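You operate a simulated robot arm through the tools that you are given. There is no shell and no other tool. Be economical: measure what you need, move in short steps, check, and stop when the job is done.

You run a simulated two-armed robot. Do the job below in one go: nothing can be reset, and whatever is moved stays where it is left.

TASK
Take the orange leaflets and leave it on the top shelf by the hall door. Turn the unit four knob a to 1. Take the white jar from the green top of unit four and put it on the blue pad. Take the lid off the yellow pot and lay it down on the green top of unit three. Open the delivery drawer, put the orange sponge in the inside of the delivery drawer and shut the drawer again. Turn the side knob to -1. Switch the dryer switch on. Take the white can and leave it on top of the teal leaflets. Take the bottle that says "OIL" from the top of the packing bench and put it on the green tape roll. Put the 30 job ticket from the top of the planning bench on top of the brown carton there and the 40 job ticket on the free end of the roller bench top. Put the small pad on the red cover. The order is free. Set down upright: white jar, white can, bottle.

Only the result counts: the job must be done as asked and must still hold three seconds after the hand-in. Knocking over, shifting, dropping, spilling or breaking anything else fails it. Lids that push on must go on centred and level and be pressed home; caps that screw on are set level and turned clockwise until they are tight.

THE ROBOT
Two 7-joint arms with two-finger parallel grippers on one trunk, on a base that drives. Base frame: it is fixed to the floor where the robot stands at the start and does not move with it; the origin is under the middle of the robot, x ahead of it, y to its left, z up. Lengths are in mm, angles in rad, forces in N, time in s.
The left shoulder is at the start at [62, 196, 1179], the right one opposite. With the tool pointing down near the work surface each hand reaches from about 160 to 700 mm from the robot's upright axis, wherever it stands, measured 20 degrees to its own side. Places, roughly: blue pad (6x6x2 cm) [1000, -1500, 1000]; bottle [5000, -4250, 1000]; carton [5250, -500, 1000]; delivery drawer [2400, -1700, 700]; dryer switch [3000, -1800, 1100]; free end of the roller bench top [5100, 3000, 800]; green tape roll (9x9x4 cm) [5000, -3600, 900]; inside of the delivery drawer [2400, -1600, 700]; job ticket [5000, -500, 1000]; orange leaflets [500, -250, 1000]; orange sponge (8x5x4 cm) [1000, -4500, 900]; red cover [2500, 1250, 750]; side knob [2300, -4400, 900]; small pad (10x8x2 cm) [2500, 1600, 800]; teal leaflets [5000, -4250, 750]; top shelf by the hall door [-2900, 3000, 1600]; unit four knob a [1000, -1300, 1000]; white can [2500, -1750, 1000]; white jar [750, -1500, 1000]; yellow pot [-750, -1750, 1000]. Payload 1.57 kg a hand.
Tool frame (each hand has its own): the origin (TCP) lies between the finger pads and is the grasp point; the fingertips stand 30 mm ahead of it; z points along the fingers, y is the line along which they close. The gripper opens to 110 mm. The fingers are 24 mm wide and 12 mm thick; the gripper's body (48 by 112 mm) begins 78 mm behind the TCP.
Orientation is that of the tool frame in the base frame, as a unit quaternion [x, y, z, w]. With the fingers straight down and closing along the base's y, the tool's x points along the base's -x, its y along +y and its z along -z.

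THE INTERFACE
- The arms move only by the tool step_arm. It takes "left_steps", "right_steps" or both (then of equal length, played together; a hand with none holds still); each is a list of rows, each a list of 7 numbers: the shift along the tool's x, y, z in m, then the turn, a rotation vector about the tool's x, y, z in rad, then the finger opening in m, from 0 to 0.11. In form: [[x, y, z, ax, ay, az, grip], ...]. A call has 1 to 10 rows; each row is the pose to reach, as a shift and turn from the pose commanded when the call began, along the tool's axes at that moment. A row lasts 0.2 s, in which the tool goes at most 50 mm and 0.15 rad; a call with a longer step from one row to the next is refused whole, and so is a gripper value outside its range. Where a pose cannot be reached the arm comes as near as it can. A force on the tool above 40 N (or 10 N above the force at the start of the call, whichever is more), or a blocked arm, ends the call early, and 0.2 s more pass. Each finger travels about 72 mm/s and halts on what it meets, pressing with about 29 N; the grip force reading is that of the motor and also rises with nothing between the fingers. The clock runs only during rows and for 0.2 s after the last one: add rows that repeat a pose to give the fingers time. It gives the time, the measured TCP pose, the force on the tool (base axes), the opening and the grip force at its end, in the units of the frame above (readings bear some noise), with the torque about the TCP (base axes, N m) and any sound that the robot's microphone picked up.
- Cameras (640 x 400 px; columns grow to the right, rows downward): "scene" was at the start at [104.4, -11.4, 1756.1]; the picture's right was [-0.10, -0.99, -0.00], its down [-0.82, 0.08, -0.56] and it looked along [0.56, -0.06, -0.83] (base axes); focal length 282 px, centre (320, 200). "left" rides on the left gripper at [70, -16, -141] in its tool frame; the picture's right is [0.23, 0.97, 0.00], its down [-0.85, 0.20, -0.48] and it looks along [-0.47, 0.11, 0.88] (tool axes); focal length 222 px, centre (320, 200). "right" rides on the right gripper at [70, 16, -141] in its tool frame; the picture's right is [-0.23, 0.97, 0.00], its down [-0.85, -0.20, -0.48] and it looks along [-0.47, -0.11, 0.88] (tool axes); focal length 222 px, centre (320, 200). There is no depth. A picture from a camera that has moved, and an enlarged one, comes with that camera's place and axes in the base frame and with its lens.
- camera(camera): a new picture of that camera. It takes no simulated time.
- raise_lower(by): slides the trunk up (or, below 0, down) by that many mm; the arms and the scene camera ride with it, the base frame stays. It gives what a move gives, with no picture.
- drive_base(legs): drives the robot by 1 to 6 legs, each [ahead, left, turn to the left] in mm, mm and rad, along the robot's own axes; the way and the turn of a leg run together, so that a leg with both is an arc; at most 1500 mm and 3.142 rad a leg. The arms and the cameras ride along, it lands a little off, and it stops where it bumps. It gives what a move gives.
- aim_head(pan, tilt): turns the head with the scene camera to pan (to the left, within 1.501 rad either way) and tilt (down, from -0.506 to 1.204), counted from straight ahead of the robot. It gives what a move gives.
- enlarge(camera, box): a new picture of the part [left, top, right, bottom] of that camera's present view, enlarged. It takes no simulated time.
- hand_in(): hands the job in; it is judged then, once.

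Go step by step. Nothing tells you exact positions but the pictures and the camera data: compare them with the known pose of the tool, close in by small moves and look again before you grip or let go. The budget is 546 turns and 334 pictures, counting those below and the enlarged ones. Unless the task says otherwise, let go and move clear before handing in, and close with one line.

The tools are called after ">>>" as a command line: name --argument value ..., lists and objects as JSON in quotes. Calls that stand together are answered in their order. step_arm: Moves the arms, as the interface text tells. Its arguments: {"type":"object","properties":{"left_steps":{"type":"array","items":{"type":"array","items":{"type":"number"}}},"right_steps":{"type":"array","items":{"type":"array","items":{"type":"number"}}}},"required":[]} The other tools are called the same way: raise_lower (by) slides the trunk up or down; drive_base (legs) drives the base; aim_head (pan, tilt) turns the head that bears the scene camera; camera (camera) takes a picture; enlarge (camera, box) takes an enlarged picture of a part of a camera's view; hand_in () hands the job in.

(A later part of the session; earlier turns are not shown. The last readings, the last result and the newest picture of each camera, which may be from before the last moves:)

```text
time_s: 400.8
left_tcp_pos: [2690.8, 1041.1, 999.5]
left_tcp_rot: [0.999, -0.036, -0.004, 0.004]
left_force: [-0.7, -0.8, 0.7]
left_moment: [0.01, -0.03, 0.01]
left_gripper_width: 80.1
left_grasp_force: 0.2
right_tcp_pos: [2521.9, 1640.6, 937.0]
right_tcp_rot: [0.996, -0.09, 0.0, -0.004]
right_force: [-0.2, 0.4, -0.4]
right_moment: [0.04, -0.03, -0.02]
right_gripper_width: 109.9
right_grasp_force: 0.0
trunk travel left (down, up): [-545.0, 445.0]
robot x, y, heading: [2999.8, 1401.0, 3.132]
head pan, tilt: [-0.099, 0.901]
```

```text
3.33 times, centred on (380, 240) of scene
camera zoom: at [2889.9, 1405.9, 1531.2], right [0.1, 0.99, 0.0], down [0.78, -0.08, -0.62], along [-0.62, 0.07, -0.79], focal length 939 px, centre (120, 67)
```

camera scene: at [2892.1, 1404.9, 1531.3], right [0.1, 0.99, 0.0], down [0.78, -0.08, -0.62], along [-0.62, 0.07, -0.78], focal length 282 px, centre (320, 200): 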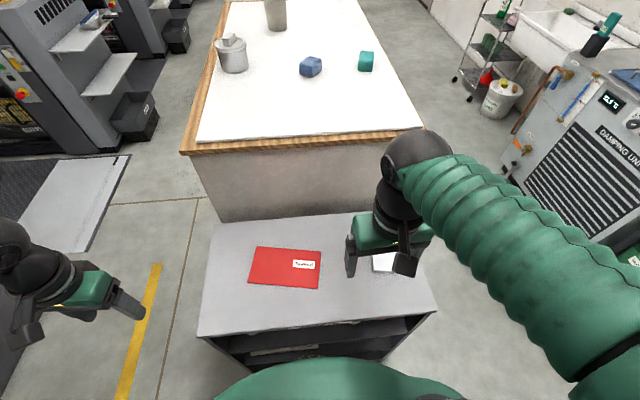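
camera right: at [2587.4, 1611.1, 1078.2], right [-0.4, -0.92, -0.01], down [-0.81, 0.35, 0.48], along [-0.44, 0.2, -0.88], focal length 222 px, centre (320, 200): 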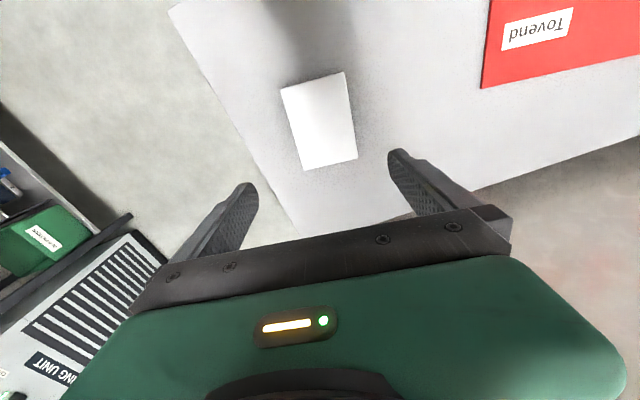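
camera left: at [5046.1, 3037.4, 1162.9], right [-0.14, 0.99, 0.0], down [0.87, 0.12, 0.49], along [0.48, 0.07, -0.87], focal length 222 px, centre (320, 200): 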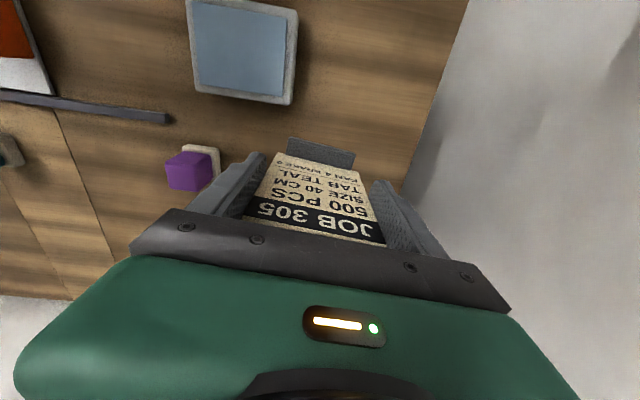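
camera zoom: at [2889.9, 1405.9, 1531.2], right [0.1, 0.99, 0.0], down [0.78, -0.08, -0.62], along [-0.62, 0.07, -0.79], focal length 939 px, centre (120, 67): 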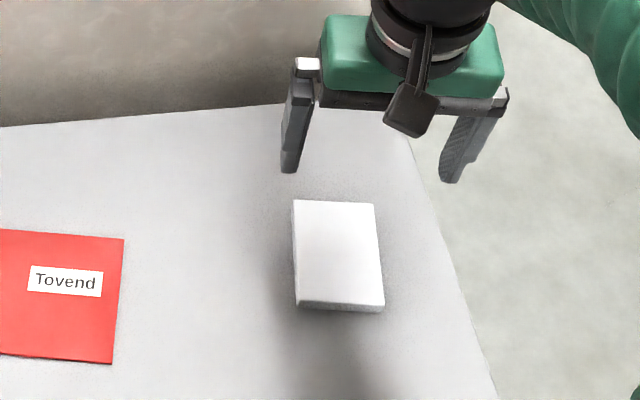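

>>> step_arm --right_steps '[[0.0065, 0.0025, 0.04, 0, 0, 0, 0.11], [0.0065, 0.0025, 0.08, 0, 0, 0, 0.11], [0.0065, 0.0025, 0.12, 0, 0, 0, 0.11], [0.0065, 0.0025, 0.145, 0, 0, 0, 0.11]]'

>>> camera --camera "right"

>>> enlarge --camera "scene" --box '[300, 180, 460, 300]'

```text
time_s: 401.6
left_tcp_pos: [2693.0, 1041.2, 1000.2]
left_tcp_rot: [0.999, -0.036, -0.006, 0.004]
left_force: [-0.8, -0.4, -0.1]
left_moment: [-0.01, -0.04, 0.01]
left_gripper_width: 80.2
left_grasp_force: 0.1
right_tcp_pos: [2530.4, 1636.9, 829.2]
right_tcp_rot: [0.996, -0.089, -0.001, -0.001]
right_force: [8.4, 0.0, 18.7]
right_moment: [-1.12, -0.29, 0.36]
right_gripper_width: 109.8
right_grasp_force: 0.1
trunk travel left (down, up): [-545.0, 445.0]
robot x, y, heading: [2999.0, 1406.4, 3.136]
head pan, tilt: [-0.099, 0.901]
stopped in row 4 (right hand): the force on the tool passed its limit at 160 N (the readings are from after the stop); the commanded pose is now the measured one
```

```text
96 pictures are left
camera right: at [2596.8, 1607.7, 971.4], right [-0.4, -0.92, 0.0], down [-0.81, 0.35, 0.48], along [-0.44, 0.19, -0.88], focal length 222 px, centre (320, 200)
```

right: 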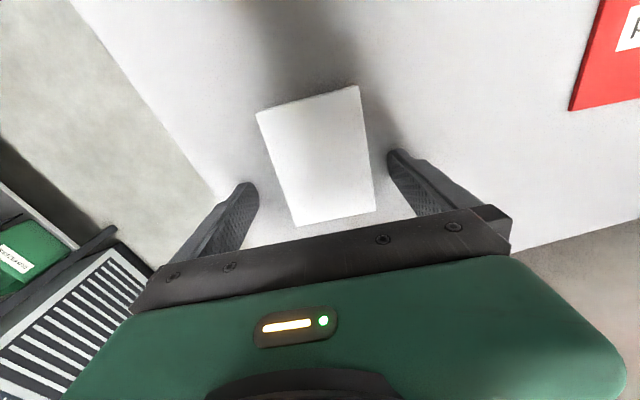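

```text
3.33 times, centred on (380, 240) of scene
camera zoom: at [2894.8, 1404.6, 1531.5], right [0.1, 0.99, 0.0], down [0.78, -0.08, -0.62], along [-0.62, 0.07, -0.78], focal length 939 px, centre (120, 67)
```

zoom: 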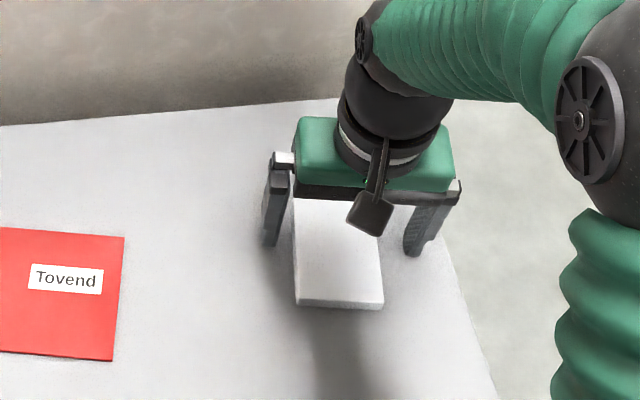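

The fingertips touched the table (so its top is z ≈ 799). I rise 4 mm, centre on the pad and close.

>>> step_arm --right_steps '[[0, 0, -0.004, 0, 0, 0, 0.11], [0.014, 0.004, -0.004, 0, 0, 0, 0.11], [0.014, 0.004, -0.004, 0, 0, 0, 0.095], [0.014, 0.004, -0.004, 0, 0, 0, 0.08], [0.014, 0.004, -0.004, 0, 0, 0, 0.065], [0.014, 0.004, -0.004, 0, 0, 0, 0.055], [0.014, 0.004, -0.004, 0, 0, 0, 0.055]]'

>>> camera --camera "right"

```text
time_s: 403.2
left_tcp_pos: [2692.2, 1042.0, 1000.6]
left_tcp_rot: [0.999, -0.036, -0.004, 0.003]
left_force: [0.9, 0.5, 0.0]
left_moment: [0.03, 0.0, -0.01]
left_gripper_width: 79.8
left_grasp_force: 0.1
right_tcp_pos: [2542.7, 1631.5, 831.2]
right_tcp_rot: [0.996, -0.089, -0.001, -0.001]
right_force: [0.7, 0.8, -1.1]
right_moment: [0.0, -0.01, 0.01]
right_gripper_width: 69.4
right_grasp_force: 29.0
trunk travel left (down, up): [-545.0, 445.0]
robot x, y, heading: [3000.3, 1399.5, 3.138]
head pan, tilt: [-0.099, 0.901]
```

```text
94 pictures are left
camera right: at [2608.6, 1602.4, 973.2], right [-0.4, -0.92, 0.0], down [-0.81, 0.35, 0.48], along [-0.44, 0.19, -0.88], focal length 222 px, centre (320, 200)
```

right: 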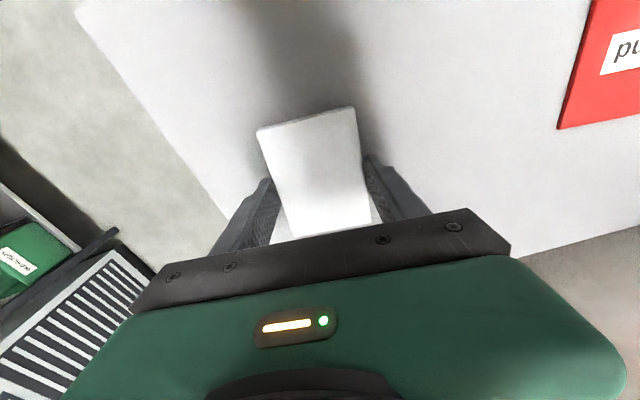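

>>> step_arm --right_steps '[[0, 0, -0.03, 0, 0, 0, 0.055], [0, 0, -0.07, 0, 0, 0, 0.055], [0.008, 0.046, -0.07, 0, 0, 0, 0.055], [0.016, 0.092, -0.07, 0, 0, 0, 0.055], [0.024, 0.138, -0.07, 0, 0, 0, 0.055], [0.031, 0.184, -0.07, 0, 0, 0, 0.055], [0.038, 0.23, -0.07, 0, 0, 0, 0.055], [0.0455, 0.275, -0.07, 0, 0, 0, 0.055], [0.0455, 0.275, -0.03, 0, 0, 0, 0.055]]'

>>> camera --camera "right"

>>> enlarge --camera "scene" --box '[220, 190, 380, 310]'

```text
time_s: 405.2
left_tcp_pos: [2691.3, 1042.8, 999.7]
left_tcp_rot: [0.999, -0.037, -0.004, 0.004]
left_force: [-0.4, -0.1, -0.3]
left_moment: [0.01, -0.02, 0.0]
left_gripper_width: 80.0
left_grasp_force: 0.1
right_tcp_pos: [2536.6, 1351.6, 861.5]
right_tcp_rot: [0.996, -0.089, 0.0, -0.002]
right_force: [-0.4, 0.7, -1.8]
right_moment: [0.04, -0.01, -0.01]
right_gripper_width: 69.3
right_grasp_force: 29.1
trunk travel left (down, up): [-545.0, 445.0]
robot x, y, heading: [2999.0, 1400.6, 3.136]
head pan, tilt: [-0.099, 0.901]
```

```text
93 pictures are left
camera right: at [2601.6, 1322.1, 1002.2], right [-0.4, -0.92, 0.0], down [-0.81, 0.35, 0.48], along [-0.44, 0.19, -0.88], focal length 222 px, centre (320, 200)
```

right: 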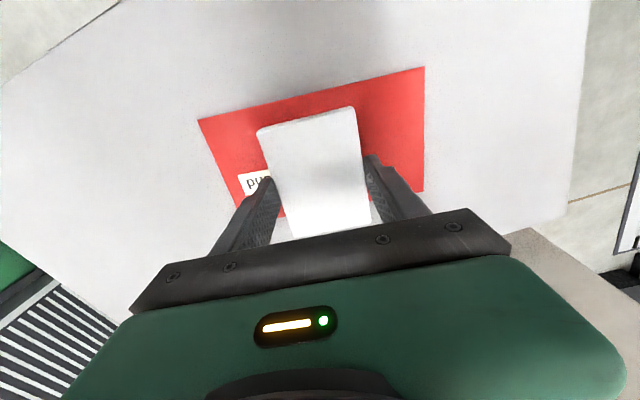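

```text
3.33 times, centred on (300, 250) of scene
camera zoom: at [2889.3, 1403.4, 1531.1], right [0.1, 0.99, 0.0], down [0.78, -0.08, -0.62], along [-0.62, 0.07, -0.79], focal length 939 px, centre (387, 33)
```

zoom: 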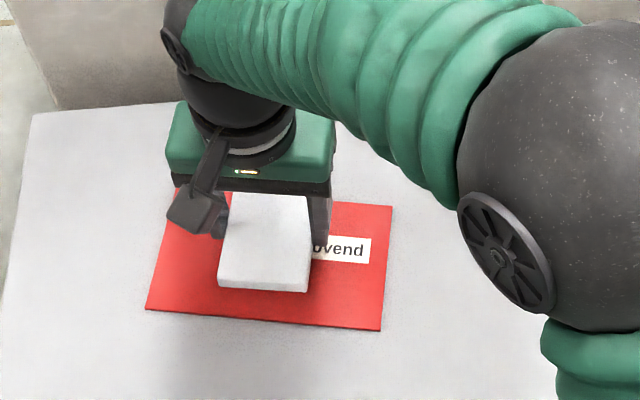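

>>> step_arm --right_steps '[[0, 0, 0.015, 0, 0, 0, 0.055], [0, 0, 0.022, 0, 0, 0, 0.055]]'

>>> step_arm --right_steps '[[0, 0, 0.003, 0, 0, 0, 0.055], [0, 0, 0.005, 0, 0, 0, 0.055]]'

>>> enlarge --camera "scene" --box '[220, 190, 380, 310]'

```text
time_s: 405.8
left_tcp_pos: [2691.2, 1041.7, 999.6]
left_tcp_rot: [0.999, -0.036, -0.005, 0.002]
left_force: [0.6, -0.4, -0.1]
left_moment: [-0.02, 0.0, 0.01]
left_gripper_width: 79.9
left_grasp_force: 0.1
right_tcp_pos: [2538.6, 1351.3, 839.7]
right_tcp_rot: [0.996, -0.089, 0.0, 0.0]
right_force: [-0.4, -0.5, -1.8]
right_moment: [0.0, 0.02, -0.01]
right_gripper_width: 69.4
right_grasp_force: 29.2
trunk travel left (down, up): [-545.0, 445.0]
robot x, y, heading: [2999.8, 1403.5, 3.139]
head pan, tilt: [-0.099, 0.901]
```

```text
time_s: 406.4
left_tcp_pos: [2693.1, 1042.2, 1000.2]
left_tcp_rot: [0.999, -0.036, -0.005, 0.003]
left_force: [-0.1, 0.2, 0.5]
left_moment: [0.01, 0.02, -0.01]
left_gripper_width: 79.6
left_grasp_force: 0.0
right_tcp_pos: [2537.7, 1351.0, 835.5]
right_tcp_rot: [0.996, -0.089, -0.001, -0.002]
right_force: [-1.4, 0.7, 2.7]
right_moment: [-0.02, -0.19, 0.01]
right_gripper_width: 69.7
right_grasp_force: 28.7
trunk travel left (down, up): [-545.0, 445.0]
robot x, y, heading: [3000.2, 1404.1, 3.136]
head pan, tilt: [-0.099, 0.901]
```

```text
3.33 times, centred on (300, 250) of scene
camera zoom: at [2891.8, 1404.1, 1531.5], right [0.1, 0.99, 0.0], down [0.78, -0.08, -0.62], along [-0.62, 0.07, -0.78], focal length 939 px, centre (387, 33)
```

zoom: 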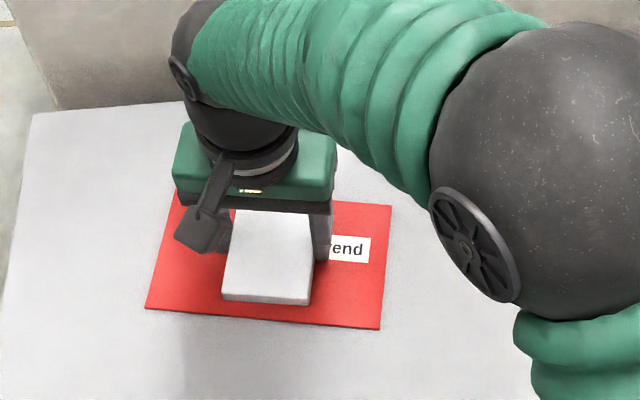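

>>> step_arm --right_steps '[[0, 0, 0, 0, 0, 0, 0.075], [0, 0, -0.001, 0, 0, 0, 0.09], [0, 0, -0.001, 0, 0, 0, 0.095], [0, 0, -0.04, 0, 0, 0, 0.095], [0, 0, -0.08, 0, 0, 0, 0.095], [0, 0, -0.12, 0, 0, 0, 0.095], [0, 0, -0.16, 0, 0, 0, 0.095], [0, 0, -0.2, 0, 0, 0, 0.095]]'

>>> raise_lower --by 230

>>> camera --camera "scene"

```text
time_s: 408.2
left_tcp_pos: [2692.0, 1042.3, 1000.5]
left_tcp_rot: [0.999, -0.035, -0.005, 0.003]
left_force: [-0.2, 0.5, 0.6]
left_moment: [-0.01, 0.03, 0.01]
left_gripper_width: 80.1
left_grasp_force: 0.0
right_tcp_pos: [2539.8, 1350.8, 1037.2]
right_tcp_rot: [0.996, -0.086, -0.002, 0.0]
right_force: [-0.9, -0.9, 0.3]
right_moment: [-0.01, -0.01, 0.04]
right_gripper_width: 94.9
right_grasp_force: 0.0
trunk travel left (down, up): [-545.0, 445.0]
robot x, y, heading: [2997.1, 1402.9, 3.132]
head pan, tilt: [-0.099, 0.901]
```

```text
time_s: 410.6
left_tcp_pos: [2692.0, 1041.0, 1229.1]
left_tcp_rot: [0.999, -0.036, -0.005, 0.004]
left_force: [-0.6, -0.7, -0.1]
left_moment: [-0.05, 0.0, -0.01]
left_gripper_width: 79.8
left_grasp_force: 0.2
right_tcp_pos: [2538.1, 1351.5, 1265.4]
right_tcp_rot: [0.996, -0.089, -0.001, 0.0]
right_force: [-0.7, -0.2, -0.2]
right_moment: [0.0, -0.02, 0.01]
right_gripper_width: 95.1
right_grasp_force: 0.1
trunk travel left (down, up): [-775.0, 215.0]
robot x, y, heading: [2996.2, 1400.1, 3.138]
head pan, tilt: [-0.099, 0.901]
```

```text
90 pictures are left
camera scene: at [2891.1, 1403.6, 1761.2], right [0.1, 0.99, 0.0], down [0.78, -0.08, -0.62], along [-0.62, 0.07, -0.78], focal length 282 px, centre (320, 200)
```

scene: 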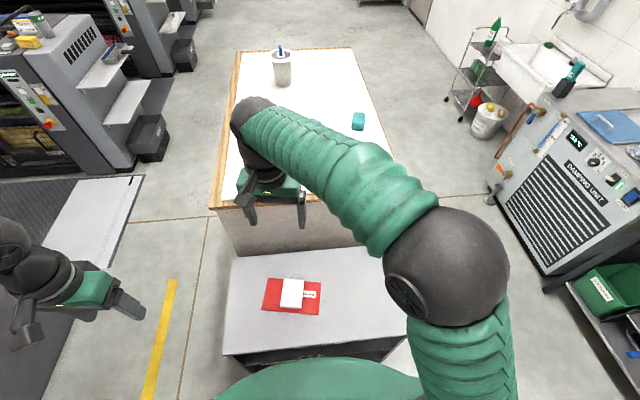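

Pad is on the cover. Last: the jar and knob A on unit four, reached from the aisle between unit four and the dryer. I retract and look south-west for the way.

>>> step_arm --right_steps '[[0.045, -0.01, 0, 0, 0, -0.06, 0.095], [0.09, -0.02, 0, 0, 0, -0.12, 0.095], [0.13, -0.04, 0, 0, 0, -0.17, 0.095], [0.16, -0.07, 0, 0, 0, -0.17, 0.095], [0.18, -0.11, 0, 0, 0, -0.17, 0.095]]'

>>> drive_base --legs '[[-250, 0, 0]]'

>>> aim_head --pan 0.6 --tilt 0.5

>>> camera --camera "scene"

```text
time_s: 411.8
left_tcp_pos: [2695.3, 1043.8, 1231.6]
left_tcp_rot: [0.999, -0.036, -0.006, 0.004]
left_force: [-0.3, -0.4, -0.4]
left_moment: [-0.04, 0.04, -0.01]
left_gripper_width: 80.0
left_grasp_force: 0.1
right_tcp_pos: [2740.0, 1430.5, 1265.2]
right_tcp_rot: [1.0, -0.004, -0.002, -0.001]
right_force: [0.1, 0.3, -0.4]
right_moment: [-0.01, 0.02, -0.02]
right_gripper_width: 94.9
right_grasp_force: 0.0
trunk travel left (down, up): [-775.0, 215.0]
robot x, y, heading: [3001.2, 1402.8, 3.135]
head pan, tilt: [-0.099, 0.901]
```

```text
time_s: 413.6
left_tcp_pos: [2941.7, 1039.7, 1228.6]
left_tcp_rot: [0.999, -0.033, -0.003, 0.003]
left_force: [0.3, -0.1, -0.6]
left_moment: [-0.03, -0.03, -0.04]
left_gripper_width: 79.8
left_grasp_force: 0.1
right_tcp_pos: [2982.9, 1427.5, 1264.5]
right_tcp_rot: [1.0, -0.001, 0.001, 0.0]
right_force: [-0.2, 0.0, 0.0]
right_moment: [0.0, 0.01, 0.01]
right_gripper_width: 95.0
right_grasp_force: 0.0
trunk travel left (down, up): [-775.0, 215.0]
robot x, y, heading: [3247.5, 1402.1, -3.141]
head pan, tilt: [-0.099, 0.901]
```

```text
time_s: 414.7
left_tcp_pos: [2945.6, 1039.9, 1230.4]
left_tcp_rot: [0.999, -0.033, -0.004, 0.003]
left_force: [0.2, 0.1, -0.8]
left_moment: [0.02, -0.02, 0.0]
left_gripper_width: 80.1
left_grasp_force: 0.1
right_tcp_pos: [2987.5, 1426.1, 1265.1]
right_tcp_rot: [1.0, 0.0, -0.001, 0.0]
right_force: [0.8, 0.6, -0.7]
right_moment: [-0.02, 0.0, 0.02]
right_gripper_width: 95.0
right_grasp_force: 0.0
trunk travel left (down, up): [-775.0, 215.0]
robot x, y, heading: [3249.6, 1402.9, -3.143]
head pan, tilt: [0.6, 0.499]
```

```text
89 pictures are left
camera scene: at [3143.3, 1344.2, 1795.1], right [-0.57, 0.82, 0.0], down [0.4, 0.27, -0.88], along [-0.72, -0.5, -0.48], focal length 282 px, centre (320, 200)
```

scene: 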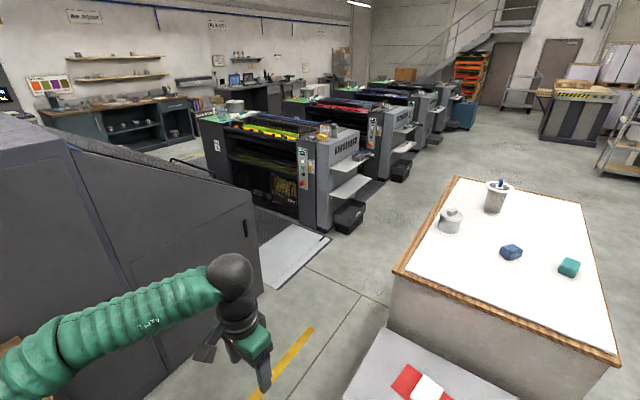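

The gap between dryer (y ≤ 60) and pallet pile (y ≥ 1100) is wide. I drive through facing west, to the head of the aisle.

>>> drive_base --legs '[[250, 780, 0], [1380, 0, 0]]'

>>> aim_head --pan 1.2 --tilt 0.5

>>> camera --camera "scene"

```text
time_s: 419.1
left_tcp_pos: [2732.4, 295.6, 1227.8]
left_tcp_rot: [1.0, 0.015, -0.01, -0.001]
left_force: [0.5, 0.4, -0.2]
left_moment: [-0.07, 0.1, -0.01]
left_gripper_width: 80.1
left_grasp_force: 0.0
right_tcp_pos: [2736.8, 685.2, 1268.1]
right_tcp_rot: [0.999, 0.048, -0.005, -0.006]
right_force: [0.9, 0.1, -0.6]
right_moment: [-0.04, 0.04, -0.04]
right_gripper_width: 95.0
right_grasp_force: 0.0
trunk travel left (down, up): [-775.0, 215.0]
robot x, y, heading: [2984.7, 696.1, -3.046]
head pan, tilt: [0.6, 0.499]
stopped in leg 1: the robot was blocked; the commanded pose is now the measured one
```

```text
time_s: 420.1
left_tcp_pos: [2723.2, 287.3, 1223.9]
left_tcp_rot: [1.0, 0.016, -0.006, -0.005]
left_force: [0.3, 0.9, 1.0]
left_moment: [0.01, -0.01, 0.02]
left_gripper_width: 80.0
left_grasp_force: 0.0
right_tcp_pos: [2728.1, 675.2, 1266.3]
right_tcp_rot: [0.999, 0.048, -0.001, -0.009]
right_force: [-0.1, 0.0, 0.0]
right_moment: [0.01, -0.03, 0.01]
right_gripper_width: 95.0
right_grasp_force: 0.1
trunk travel left (down, up): [-775.0, 215.0]
robot x, y, heading: [2988.2, 693.4, -3.043]
head pan, tilt: [1.201, 0.499]
```

```text
88 pictures are left
camera scene: at [2930.1, 600.7, 1795.0], right [-0.96, 0.27, 0.0], down [0.13, 0.46, -0.88], along [-0.24, -0.84, -0.48], focal length 282 px, centre (320, 200)
```

scene: 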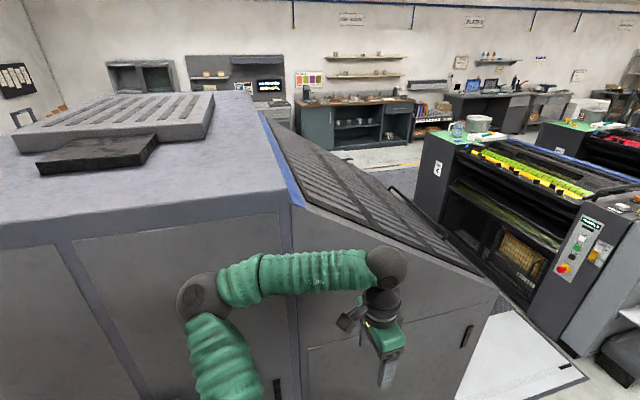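

The left elbow brushed the dryer. I raise the trunk so the right elbow clears the pots, shift away from the dryer and proceed.

>>> raise_lower --by 210

>>> drive_base --legs '[[0, -85, -0.1]]'

>>> aim_head --pan -0.4 --tilt 0.6

>>> camera --camera "scene"

```text
time_s: 422.4
left_tcp_pos: [2724.5, 288.0, 1434.1]
left_tcp_rot: [1.0, 0.016, -0.006, -0.005]
left_force: [0.4, 0.1, 0.2]
left_moment: [0.0, -0.02, 0.02]
left_gripper_width: 80.1
left_grasp_force: 0.0
right_tcp_pos: [2729.0, 676.5, 1475.9]
right_tcp_rot: [0.999, 0.048, -0.002, -0.009]
right_force: [-0.6, -0.2, 0.3]
right_moment: [0.0, 0.01, 0.03]
right_gripper_width: 95.2
right_grasp_force: 0.2
trunk travel left (down, up): [-985.0, 5.0]
robot x, y, heading: [2988.6, 694.9, -3.046]
head pan, tilt: [1.201, 0.499]
```

```text
time_s: 423.5
left_tcp_pos: [2683.1, 374.2, 1426.9]
left_tcp_rot: [0.999, -0.034, -0.007, -0.015]
left_force: [-0.4, 0.1, 1.2]
left_moment: [-0.06, 0.02, 0.07]
left_gripper_width: 79.8
left_grasp_force: 0.1
right_tcp_pos: [2727.9, 758.7, 1475.8]
right_tcp_rot: [1.0, 0.0, -0.002, -0.017]
right_force: [-0.1, 0.1, -0.5]
right_moment: [-0.02, 0.04, 0.02]
right_gripper_width: 95.0
right_grasp_force: 0.0
trunk travel left (down, up): [-985.0, 5.0]
robot x, y, heading: [2981.5, 781.2, 3.137]
head pan, tilt: [1.201, 0.499]
```

```text
time_s: 425.1
left_tcp_pos: [2682.1, 413.3, 1437.9]
left_tcp_rot: [0.999, -0.034, -0.005, -0.002]
left_force: [0.4, 0.3, -0.1]
left_moment: [0.0, -0.03, 0.0]
left_gripper_width: 79.9
left_grasp_force: 0.0
right_tcp_pos: [2725.6, 799.9, 1475.4]
right_tcp_rot: [1.0, -0.001, -0.001, -0.003]
right_force: [0.5, -0.1, -0.8]
right_moment: [-0.02, -0.04, 0.02]
right_gripper_width: 95.1
right_grasp_force: 0.1
trunk travel left (down, up): [-985.0, 5.0]
robot x, y, heading: [2986.4, 783.2, 3.137]
head pan, tilt: [-0.4, 0.6]
```

```text
87 pictures are left
camera scene: at [2871.6, 852.6, 1995.1], right [0.39, 0.92, -0.02], down [0.52, -0.24, -0.82], along [-0.76, 0.31, -0.57], focal length 282 px, centre (320, 200)
```

scene: 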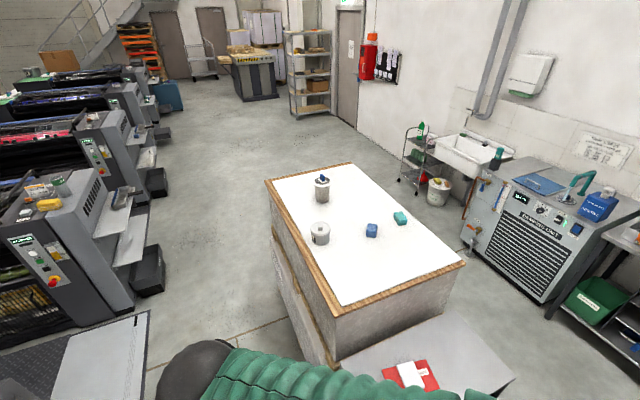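

>>> drive_base --legs '[[1000, 0, 0], [370, 0, 0]]'

>>> aim_head --pan 1.3 --tilt 0.6

>>> camera --camera "scene"

```text
time_s: 432.3
left_tcp_pos: [1317.8, 366.2, 1430.2]
left_tcp_rot: [1.0, -0.022, -0.007, -0.012]
left_force: [0.6, -0.5, 0.1]
left_moment: [0.01, 0.06, 0.01]
left_gripper_width: 79.9
left_grasp_force: 0.1
right_tcp_pos: [1355.3, 752.3, 1477.3]
right_tcp_rot: [1.0, 0.01, -0.002, -0.014]
right_force: [-0.1, 0.7, 0.1]
right_moment: [0.03, 0.04, 0.01]
right_gripper_width: 95.0
right_grasp_force: 0.1
trunk travel left (down, up): [-985.0, 5.0]
robot x, y, heading: [1609.8, 767.7, -3.124]
head pan, tilt: [-0.4, 0.6]
```

```text
time_s: 434.0
left_tcp_pos: [1314.9, 370.4, 1429.8]
left_tcp_rot: [1.0, -0.023, -0.006, -0.012]
left_force: [0.4, -0.4, 0.4]
left_moment: [-0.04, 0.02, 0.0]
left_gripper_width: 80.0
left_grasp_force: 0.0
right_tcp_pos: [1350.6, 757.7, 1475.5]
right_tcp_rot: [1.0, 0.009, -0.001, -0.012]
right_force: [0.3, 0.4, 0.3]
right_moment: [-0.01, -0.01, 0.01]
right_gripper_width: 95.1
right_grasp_force: 0.0
trunk travel left (down, up): [-985.0, 5.0]
robot x, y, heading: [1607.3, 770.5, -3.127]
head pan, tilt: [1.3, 0.6]
```

```text
86 pictures are left
camera scene: at [1555.2, 677.0, 1996.0], right [-0.97, 0.25, 0.0], down [0.14, 0.55, -0.82], along [-0.21, -0.8, -0.57], focal length 282 px, centre (320, 200)
```

scene: 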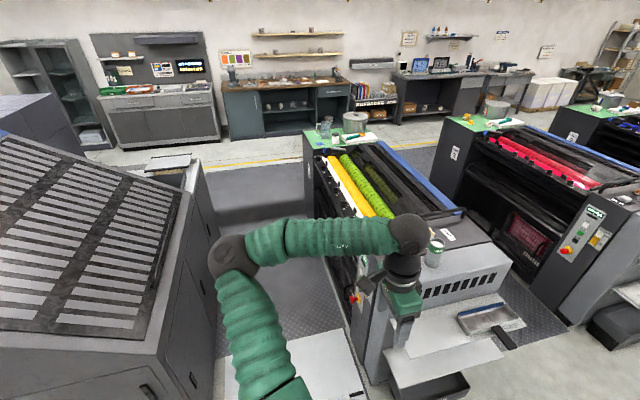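

The aisle (x ≈ 1220…2000) is clear. I strafe south through it facing west.

>>> drive_base --legs '[[0, 1100, -0.015], [0, 1100, 0]]'

>>> aim_head --pan 0.1 --tilt 0.8

>>> camera --camera "scene"

```text
time_s: 445.1
left_tcp_pos: [1287.8, -1854.7, 1431.5]
left_tcp_rot: [0.999, -0.037, -0.005, -0.01]
left_force: [-1.2, -0.4, -0.1]
left_moment: [-0.01, -0.01, 0.0]
left_gripper_width: 79.9
left_grasp_force: 0.1
right_tcp_pos: [1336.4, -1469.4, 1475.6]
right_tcp_rot: [1.0, -0.003, -0.001, -0.011]
right_force: [-0.6, 0.4, -0.1]
right_moment: [0.02, 0.02, 0.0]
right_gripper_width: 95.3
right_grasp_force: 0.1
trunk travel left (down, up): [-985.0, 5.0]
robot x, y, heading: [1593.9, -1469.1, 3.131]
head pan, tilt: [1.3, 0.6]
```

```text
time_s: 446.5
left_tcp_pos: [1288.2, -1855.9, 1431.8]
left_tcp_rot: [0.999, -0.037, -0.006, -0.01]
left_force: [-0.1, -0.3, 0.1]
left_moment: [0.0, -0.01, 0.01]
left_gripper_width: 79.8
left_grasp_force: 0.0
right_tcp_pos: [1336.0, -1471.1, 1476.4]
right_tcp_rot: [1.0, -0.003, -0.001, -0.012]
right_force: [-0.3, 0.4, -0.1]
right_moment: [0.0, 0.02, -0.01]
right_gripper_width: 95.1
right_grasp_force: 0.0
trunk travel left (down, up): [-985.0, 5.0]
robot x, y, heading: [1593.7, -1468.6, 3.13]
head pan, tilt: [0.099, 0.799]
```

```text
85 pictures are left
camera scene: at [1482.0, -1480.7, 1979.2], right [-0.09, 1.0, 0.0], down [0.71, 0.07, -0.7], along [-0.69, -0.06, -0.72], focal length 282 px, centre (320, 200)
```

scene: 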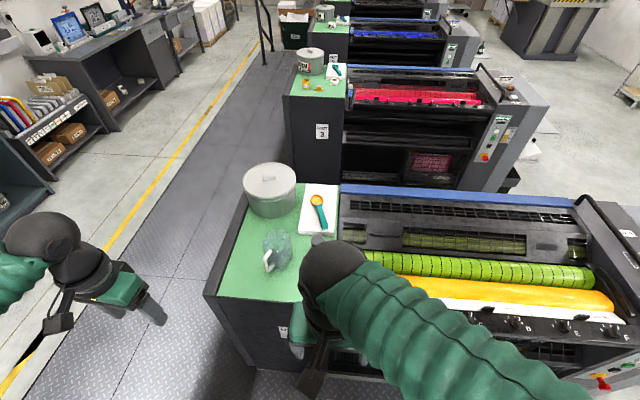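

>>> step_arm --right_steps '[[0.02, -0.04, 0, 0, 0, 0, 0.095], [0.04, -0.08, 0, 0, 0, 0, 0.095], [0.05, -0.12, 0, 0, 0, 0, 0.095], [0.05, -0.16, 0, 0, 0, 0, 0.095], [0.05, -0.2, 0, 0, 0, 0, 0.095], [0.05, -0.24, 0, 0, 0, 0, 0.095]]'

>>> raise_lower --by -210

>>> drive_base --legs '[[120, 0, 0.01]]'

>>> aim_head --pan -0.05 --tilt 0.85

>>> camera --camera "scene"

```text
time_s: 447.9
left_tcp_pos: [1289.1, -1851.2, 1432.2]
left_tcp_rot: [0.999, -0.036, -0.007, -0.009]
left_force: [-0.9, -0.4, 0.6]
left_moment: [0.0, 0.04, 0.01]
left_gripper_width: 80.0
left_grasp_force: 0.0
right_tcp_pos: [1333.3, -1248.2, 1385.9]
right_tcp_rot: [1.0, -0.004, -0.001, -0.01]
right_force: [0.4, 0.5, -0.1]
right_moment: [0.01, -0.02, -0.02]
right_gripper_width: 95.2
right_grasp_force: 0.0
right hand out of reach, approached as far as the arm can: row 2, 3, 4, 5, 6
trunk travel left (down, up): [-985.0, 5.0]
robot x, y, heading: [1593.1, -1464.4, 3.129]
head pan, tilt: [0.099, 0.799]
```

```text
time_s: 450.1
left_tcp_pos: [1287.5, -1856.0, 1221.3]
left_tcp_rot: [0.999, -0.035, -0.006, -0.009]
left_force: [-0.5, -0.6, -0.2]
left_moment: [0.0, 0.04, -0.02]
left_gripper_width: 79.9
left_grasp_force: 0.0
right_tcp_pos: [1333.8, -1252.1, 1176.2]
right_tcp_rot: [1.0, -0.004, 0.001, -0.012]
right_force: [-0.1, 0.5, 0.0]
right_moment: [-0.02, 0.02, 0.0]
right_gripper_width: 95.0
right_grasp_force: 0.0
trunk travel left (down, up): [-775.0, 215.0]
robot x, y, heading: [1592.0, -1469.1, 3.131]
head pan, tilt: [0.099, 0.799]
```

```text
time_s: 451.4
left_tcp_pos: [1180.0, -1856.4, 1222.7]
left_tcp_rot: [0.999, -0.031, -0.008, -0.011]
left_force: [-1.0, 0.3, 0.4]
left_moment: [-0.01, 0.02, 0.01]
left_gripper_width: 80.1
left_grasp_force: 0.0
right_tcp_pos: [1218.1, -1254.0, 1176.1]
right_tcp_rot: [1.0, 0.002, -0.001, -0.011]
right_force: [0.3, -0.8, 0.4]
right_moment: [-0.01, 0.05, 0.01]
right_gripper_width: 94.8
right_grasp_force: 0.1
trunk travel left (down, up): [-775.0, 215.0]
robot x, y, heading: [1476.0, -1464.8, 3.143]
head pan, tilt: [0.099, 0.799]
```

```text
time_s: 452.1
left_tcp_pos: [1176.1, -1856.3, 1220.9]
left_tcp_rot: [0.999, -0.031, -0.005, -0.01]
left_force: [0.4, -0.2, 0.4]
left_moment: [-0.03, 0.0, 0.05]
left_gripper_width: 80.3
left_grasp_force: 0.1
right_tcp_pos: [1215.8, -1252.8, 1175.5]
right_tcp_rot: [1.0, 0.002, 0.0, -0.011]
right_force: [-0.5, -0.5, 0.7]
right_moment: [0.0, -0.01, -0.03]
right_gripper_width: 94.8
right_grasp_force: 0.1
trunk travel left (down, up): [-775.0, 215.0]
robot x, y, heading: [1480.4, -1465.6, 3.14]
head pan, tilt: [-0.051, 0.85]
```

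```text
84 pictures are left
camera scene: at [1368.4, -1467.6, 1765.3], right [0.05, 1.0, 0.0], down [0.75, -0.04, -0.66], along [-0.66, 0.03, -0.75], focal length 282 px, centre (320, 200)
```

scene: 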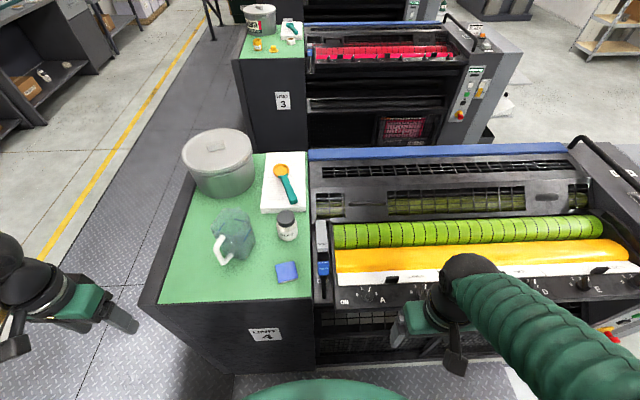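

>>> enlarge --camera "scene" --box '[200, 190, 440, 330]'

>>> enlarge --camera "scene" --box '[320, 270, 440, 330]'

```text
2.67 times, centred on (320, 260) of scene
camera zoom: at [1368.4, -1467.6, 1765.3], right [0.05, 1.0, 0.0], down [0.75, -0.04, -0.66], along [-0.66, 0.03, -0.75], focal length 751 px, centre (320, 40)
```

zoom: 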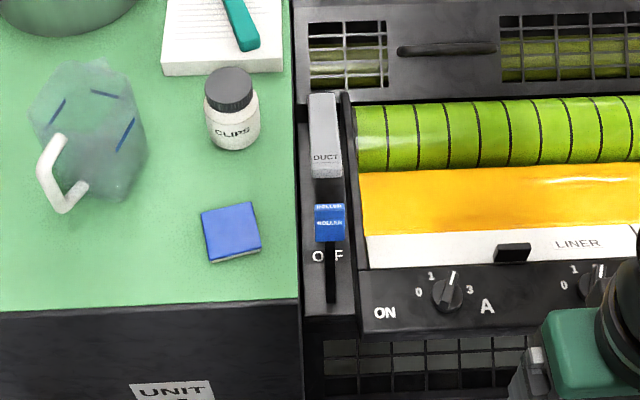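

```text
5.33 times, centred on (380, 300) of scene
camera zoom: at [1368.4, -1467.6, 1765.3], right [0.05, 1.0, 0.0], down [0.75, -0.04, -0.66], along [-0.66, 0.03, -0.75], focal length 1502 px, centre (0, -333)
```

zoom: 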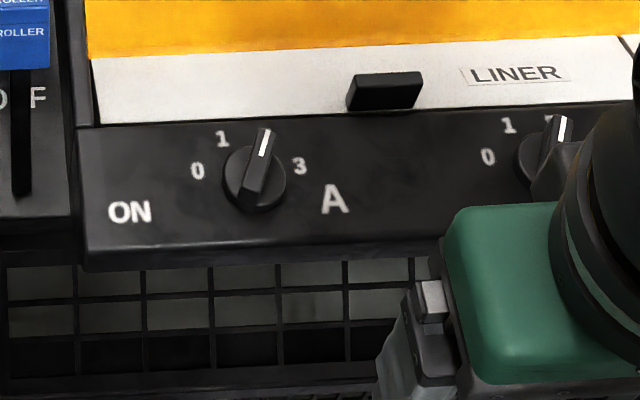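

Knob A points to 2; 1 lies ~45° counter-clockwise. Jar ("CLIPS") ≈ [847, -1552], blue pad ≈ [977, -1548], knob ≈ [1069, -1328]. I advance 90 mm and do the knob first.

>>> drive_base --legs '[[90, 0, 0]]'

>>> step_arm --right_steps '[[0, 0, 0, 0, 0, 0, 0.06], [0, 0, 0, 0, 0, 0, 0.05], [0, 0, 0, 0, 0, 0, 0.05], [0, 0, 0, 0, 0, 0, 0.05], [0, 0, 0, 0, 0, 0, 0.05]]'

>>> camera --camera "right"

>>> camera --camera "scene"

```text
time_s: 453.2
left_tcp_pos: [1093.2, -1856.2, 1223.7]
left_tcp_rot: [0.999, -0.031, -0.009, -0.01]
left_force: [0.4, -0.4, 0.0]
left_moment: [0.0, 0.06, -0.04]
left_gripper_width: 80.2
left_grasp_force: 0.1
right_tcp_pos: [1131.8, -1254.1, 1178.1]
right_tcp_rot: [1.0, 0.002, -0.003, -0.011]
right_force: [0.9, -0.1, -0.1]
right_moment: [0.02, 0.05, 0.02]
right_gripper_width: 95.2
right_grasp_force: 0.1
trunk travel left (down, up): [-775.0, 215.0]
robot x, y, heading: [1382.1, -1467.0, -3.14]
head pan, tilt: [-0.051, 0.85]
```

```text
time_s: 454.4
left_tcp_pos: [1086.4, -1858.5, 1222.3]
left_tcp_rot: [0.999, -0.031, -0.006, -0.01]
left_force: [-0.3, 0.4, -0.6]
left_moment: [0.02, 0.03, 0.0]
left_gripper_width: 79.7
left_grasp_force: 0.1
right_tcp_pos: [1124.2, -1255.9, 1175.9]
right_tcp_rot: [1.0, 0.002, 0.0, -0.011]
right_force: [0.1, 0.2, 0.2]
right_moment: [-0.03, -0.02, 0.01]
right_gripper_width: 50.0
right_grasp_force: 0.0
trunk travel left (down, up): [-775.0, 215.0]
robot x, y, heading: [1388.1, -1469.8, -3.142]
head pan, tilt: [-0.051, 0.85]
```

```text
81 pictures are left
camera right: at [1193.2, -1274.0, 1317.3], right [-0.22, -0.97, -0.02], down [-0.86, 0.19, 0.48], along [-0.47, 0.13, -0.88], focal length 222 px, centre (320, 200)
```

right: 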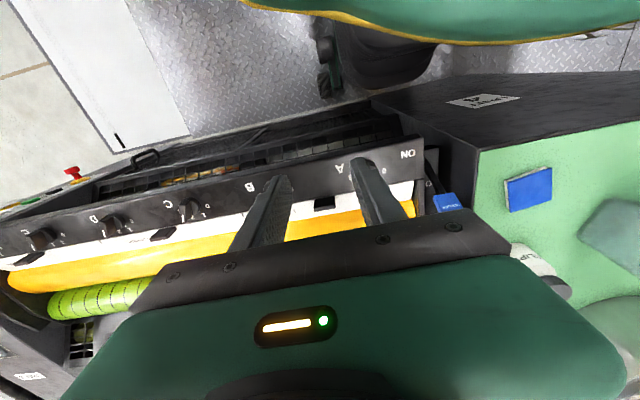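

```text
80 pictures are left
camera scene: at [1278.4, -1467.9, 1765.3], right [0.05, 1.0, 0.0], down [0.75, -0.04, -0.66], along [-0.66, 0.03, -0.75], focal length 282 px, centre (320, 200)
```

scene: 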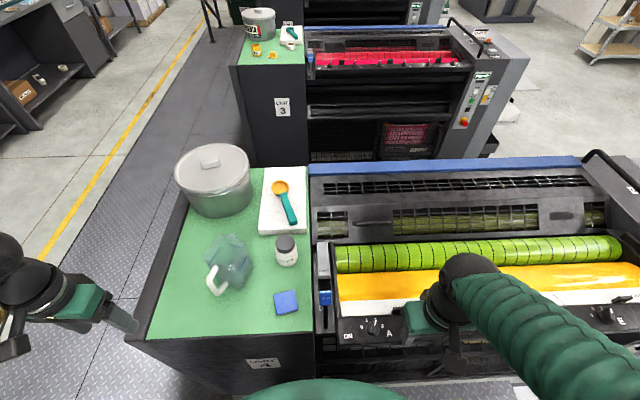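

>>> step_arm --right_steps '[[-0.021, 0.024, 0, 0, 0, 0.13, 0.05], [-0.042, 0.047, 0.0, 0, 0, 0.26, 0.05], [-0.063, 0.071, 0.02, 0, 0, 0.39, 0.05], [-0.063, 0.071, 0.05, 0, 0, 0.39, 0.05]]'

>>> camera --camera "right"

>>> enlarge --camera "scene" --box '[310, 260, 450, 370]'

```text
time_s: 455.4
left_tcp_pos: [1084.2, -1856.1, 1221.6]
left_tcp_rot: [0.999, -0.031, -0.005, -0.01]
left_force: [-0.1, 0.0, 0.2]
left_moment: [0.01, 0.02, 0.0]
left_gripper_width: 79.9
left_grasp_force: 0.0
right_tcp_pos: [1059.0, -1325.7, 1122.5]
right_tcp_rot: [0.981, -0.193, -0.001, -0.01]
right_force: [-0.8, -0.2, 0.1]
right_moment: [0.0, 0.0, 0.0]
right_gripper_width: 50.1
right_grasp_force: 0.1
trunk travel left (down, up): [-775.0, 215.0]
robot x, y, heading: [1385.4, -1466.8, -3.14]
head pan, tilt: [-0.051, 0.85]
```

```text
79 pictures are left
camera right: at [1115.4, -1370.4, 1262.3], right [-0.58, -0.81, -0.02], down [-0.72, 0.5, 0.49], along [-0.39, 0.3, -0.87], focal length 222 px, centre (320, 200)
```

right: 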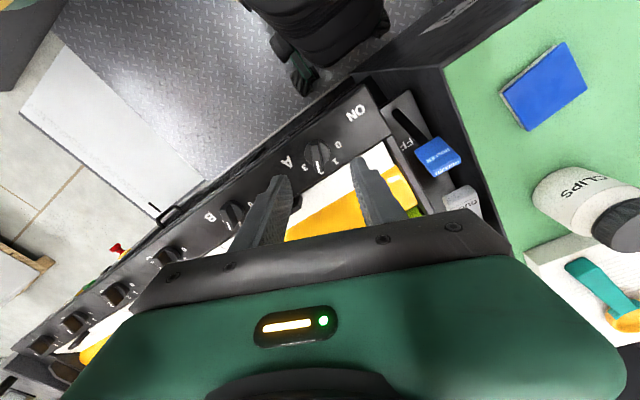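

```text
3.64 times, centred on (380, 315) of scene
camera zoom: at [1274.2, -1467.9, 1765.1], right [0.05, 1.0, 0.0], down [0.75, -0.04, -0.66], along [-0.66, 0.03, -0.75], focal length 1024 px, centre (102, -218)
```

zoom: 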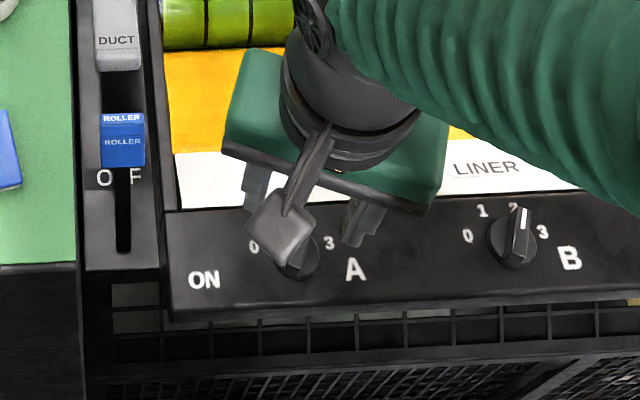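

>>> enlarge --camera "right" --box '[240, 90, 420, 230]'

```text
2.86 times, centred on (330, 160) of right
camera zoom: at [1115.4, -1370.4, 1262.3], right [-0.58, -0.81, -0.02], down [-0.72, 0.5, 0.49], along [-0.39, 0.3, -0.87], focal length 635 px, centre (291, 314)
```

zoom: 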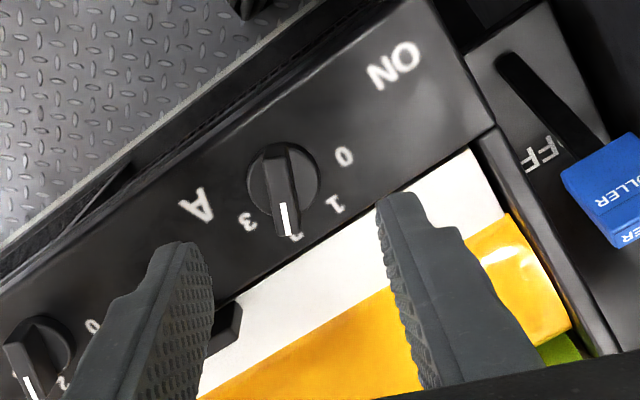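

>>> step_arm --right_steps '[[0, -0.002, 0.025, 0, 0, 0, 0.05], [0, -0.002, 0.05, 0, 0, 0, 0.05]]'

>>> enlarge --camera "right" --box '[240, 90, 420, 230]'

>>> enlarge --camera "scene" --box '[330, 280, 430, 360]'

```text
time_s: 456.0
left_tcp_pos: [1083.1, -1857.4, 1220.5]
left_tcp_rot: [0.999, -0.031, -0.005, -0.01]
left_force: [0.4, 0.7, 0.7]
left_moment: [0.01, 0.0, 0.04]
left_gripper_width: 80.3
left_grasp_force: 0.1
right_tcp_pos: [1059.8, -1322.2, 1071.3]
right_tcp_rot: [0.981, -0.192, -0.001, -0.011]
right_force: [-0.2, -0.3, -0.8]
right_moment: [0.04, 0.01, 0.03]
right_gripper_width: 49.8
right_grasp_force: 0.1
trunk travel left (down, up): [-775.0, 215.0]
robot x, y, heading: [1384.4, -1465.5, -3.14]
head pan, tilt: [-0.051, 0.85]
```

```text
2.86 times, centred on (330, 160) of right
camera zoom: at [1116.5, -1366.5, 1212.4], right [-0.58, -0.82, -0.02], down [-0.72, 0.5, 0.49], along [-0.39, 0.3, -0.87], focal length 635 px, centre (291, 314)
```

zoom: 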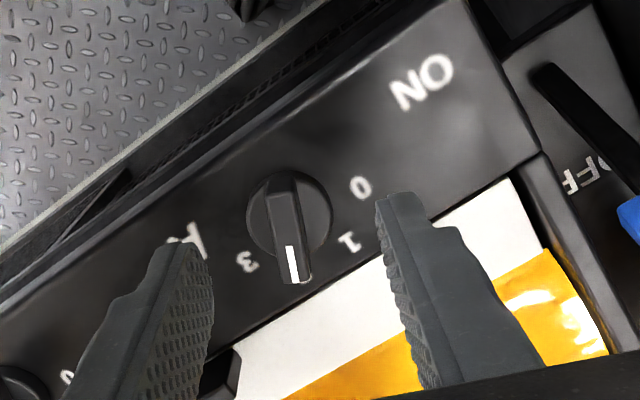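

```text
5.00 times, centred on (380, 320) of scene
camera zoom: at [1273.1, -1468.3, 1765.0], right [0.05, 1.0, 0.0], down [0.75, -0.04, -0.66], along [-0.66, 0.03, -0.75], focal length 1408 px, centre (20, -400)
```

zoom: 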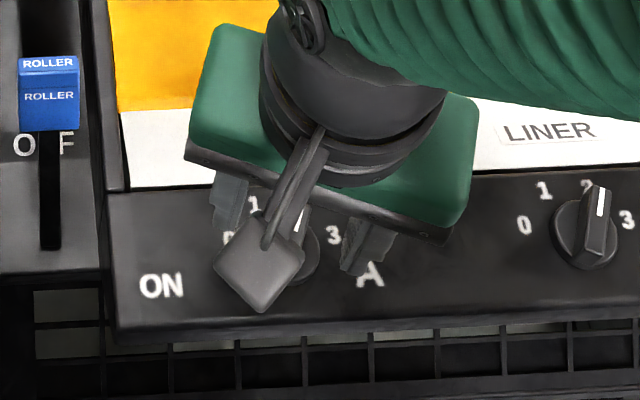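

>>> step_arm --right_steps '[[-0.004, -0.0035, 0.015, 0, 0, 0, 0.05], [-0.004, -0.0035, 0.03, 0, 0, 0, 0.05]]'

>>> enlarge --camera "right" --box '[240, 90, 420, 230]'

```text
time_s: 456.6
left_tcp_pos: [1083.3, -1857.9, 1221.0]
left_tcp_rot: [0.999, -0.031, -0.006, -0.01]
left_force: [0.0, -0.1, 0.2]
left_moment: [0.01, -0.01, 0.0]
left_gripper_width: 80.0
left_grasp_force: 0.0
right_tcp_pos: [1056.2, -1316.3, 1043.9]
right_tcp_rot: [0.981, -0.192, 0.0, -0.011]
right_force: [-1.5, 0.7, -0.5]
right_moment: [-0.01, -0.01, 0.02]
right_gripper_width: 50.0
right_grasp_force: 0.1
trunk travel left (down, up): [-775.0, 215.0]
robot x, y, heading: [1383.2, -1468.2, -3.141]
head pan, tilt: [-0.051, 0.85]
```

```text
2.86 times, centred on (330, 160) of right
camera zoom: at [1114.1, -1360.6, 1184.1], right [-0.58, -0.82, -0.02], down [-0.72, 0.5, 0.49], along [-0.39, 0.3, -0.87], focal length 635 px, centre (291, 314)
```

zoom: 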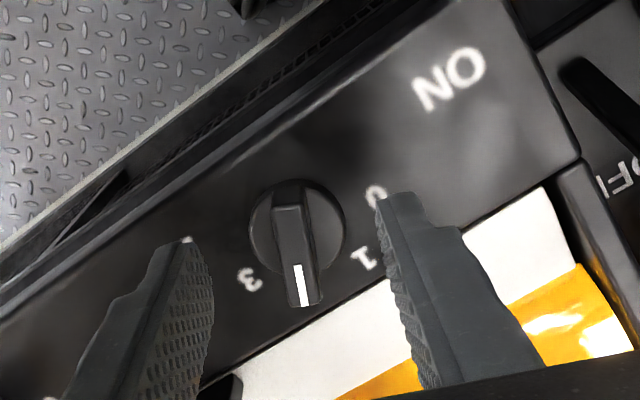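

>>> step_arm --right_steps '[[0, 0, 0.006, 0, 0, 0, 0.045], [0, 0, 0.012, 0, 0, 0, 0.045]]'

>>> enlarge --camera "right" --box '[240, 90, 420, 230]'

```text
time_s: 457.2
left_tcp_pos: [1084.3, -1856.9, 1221.5]
left_tcp_rot: [0.999, -0.03, -0.005, -0.011]
left_force: [1.1, -0.6, -0.2]
left_moment: [0.01, -0.04, -0.03]
left_gripper_width: 80.2
left_grasp_force: 0.0
right_tcp_pos: [1058.2, -1315.9, 1030.5]
right_tcp_rot: [0.981, -0.192, -0.001, -0.011]
right_force: [-0.3, -0.5, -0.1]
right_moment: [-0.01, -0.03, -0.03]
right_gripper_width: 44.8
right_grasp_force: 0.1
trunk travel left (down, up): [-775.0, 215.0]
robot x, y, heading: [1383.5, -1462.7, -3.141]
head pan, tilt: [-0.051, 0.85]
```

```text
2.86 times, centred on (330, 160) of right
camera zoom: at [1115.2, -1360.5, 1172.1], right [-0.58, -0.82, -0.02], down [-0.72, 0.5, 0.49], along [-0.39, 0.3, -0.87], focal length 635 px, centre (291, 314)
```

zoom: 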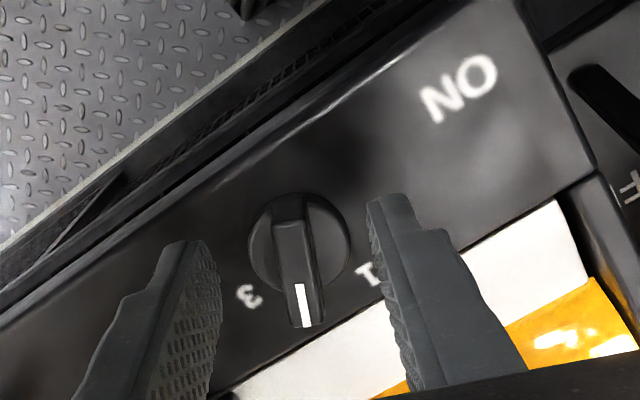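

>>> step_arm --right_steps '[[0, 0.002, 0.006, 0, 0, 0, 0.04], [0, 0.002, 0.006, 0, 0, 0, 0.03], [0, 0.002, 0.006, 0, 0, 0, 0.02], [0, 0.002, 0.006, 0, 0, 0, 0.01], [0, 0.002, 0.006, 0, 0, 0, 0.003], [0, 0.002, 0.006, 0, 0, 0, 0.003]]'

>>> enlarge --camera "right" --box '[240, 90, 420, 230]'

```text
time_s: 458.6
left_tcp_pos: [1085.1, -1855.0, 1223.0]
left_tcp_rot: [0.999, -0.031, -0.006, -0.009]
left_force: [0.5, 0.3, 0.2]
left_moment: [-0.02, 0.03, -0.01]
left_gripper_width: 80.0
left_grasp_force: 0.1
right_tcp_pos: [1057.8, -1315.4, 1026.9]
right_tcp_rot: [0.981, -0.192, -0.001, -0.011]
right_force: [2.3, 7.2, 1.8]
right_moment: [0.11, -0.31, -0.16]
right_gripper_width: 11.1
right_grasp_force: 28.8
trunk travel left (down, up): [-775.0, 215.0]
robot x, y, heading: [1387.9, -1465.7, -3.139]
head pan, tilt: [-0.051, 0.85]
```

```text
2.86 times, centred on (330, 160) of right
camera zoom: at [1115.4, -1360.0, 1166.9], right [-0.58, -0.82, -0.02], down [-0.72, 0.5, 0.49], along [-0.39, 0.29, -0.87], focal length 635 px, centre (291, 314)
```

zoom: 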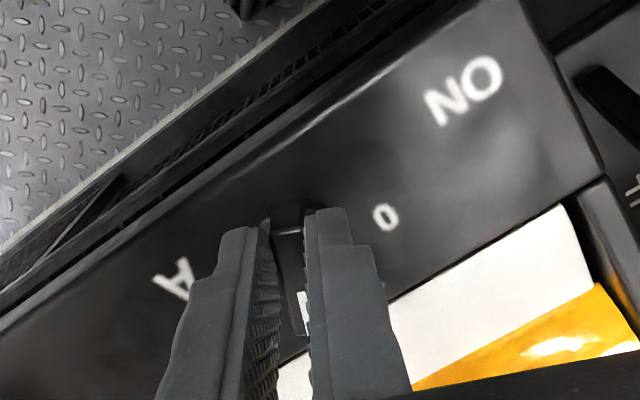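

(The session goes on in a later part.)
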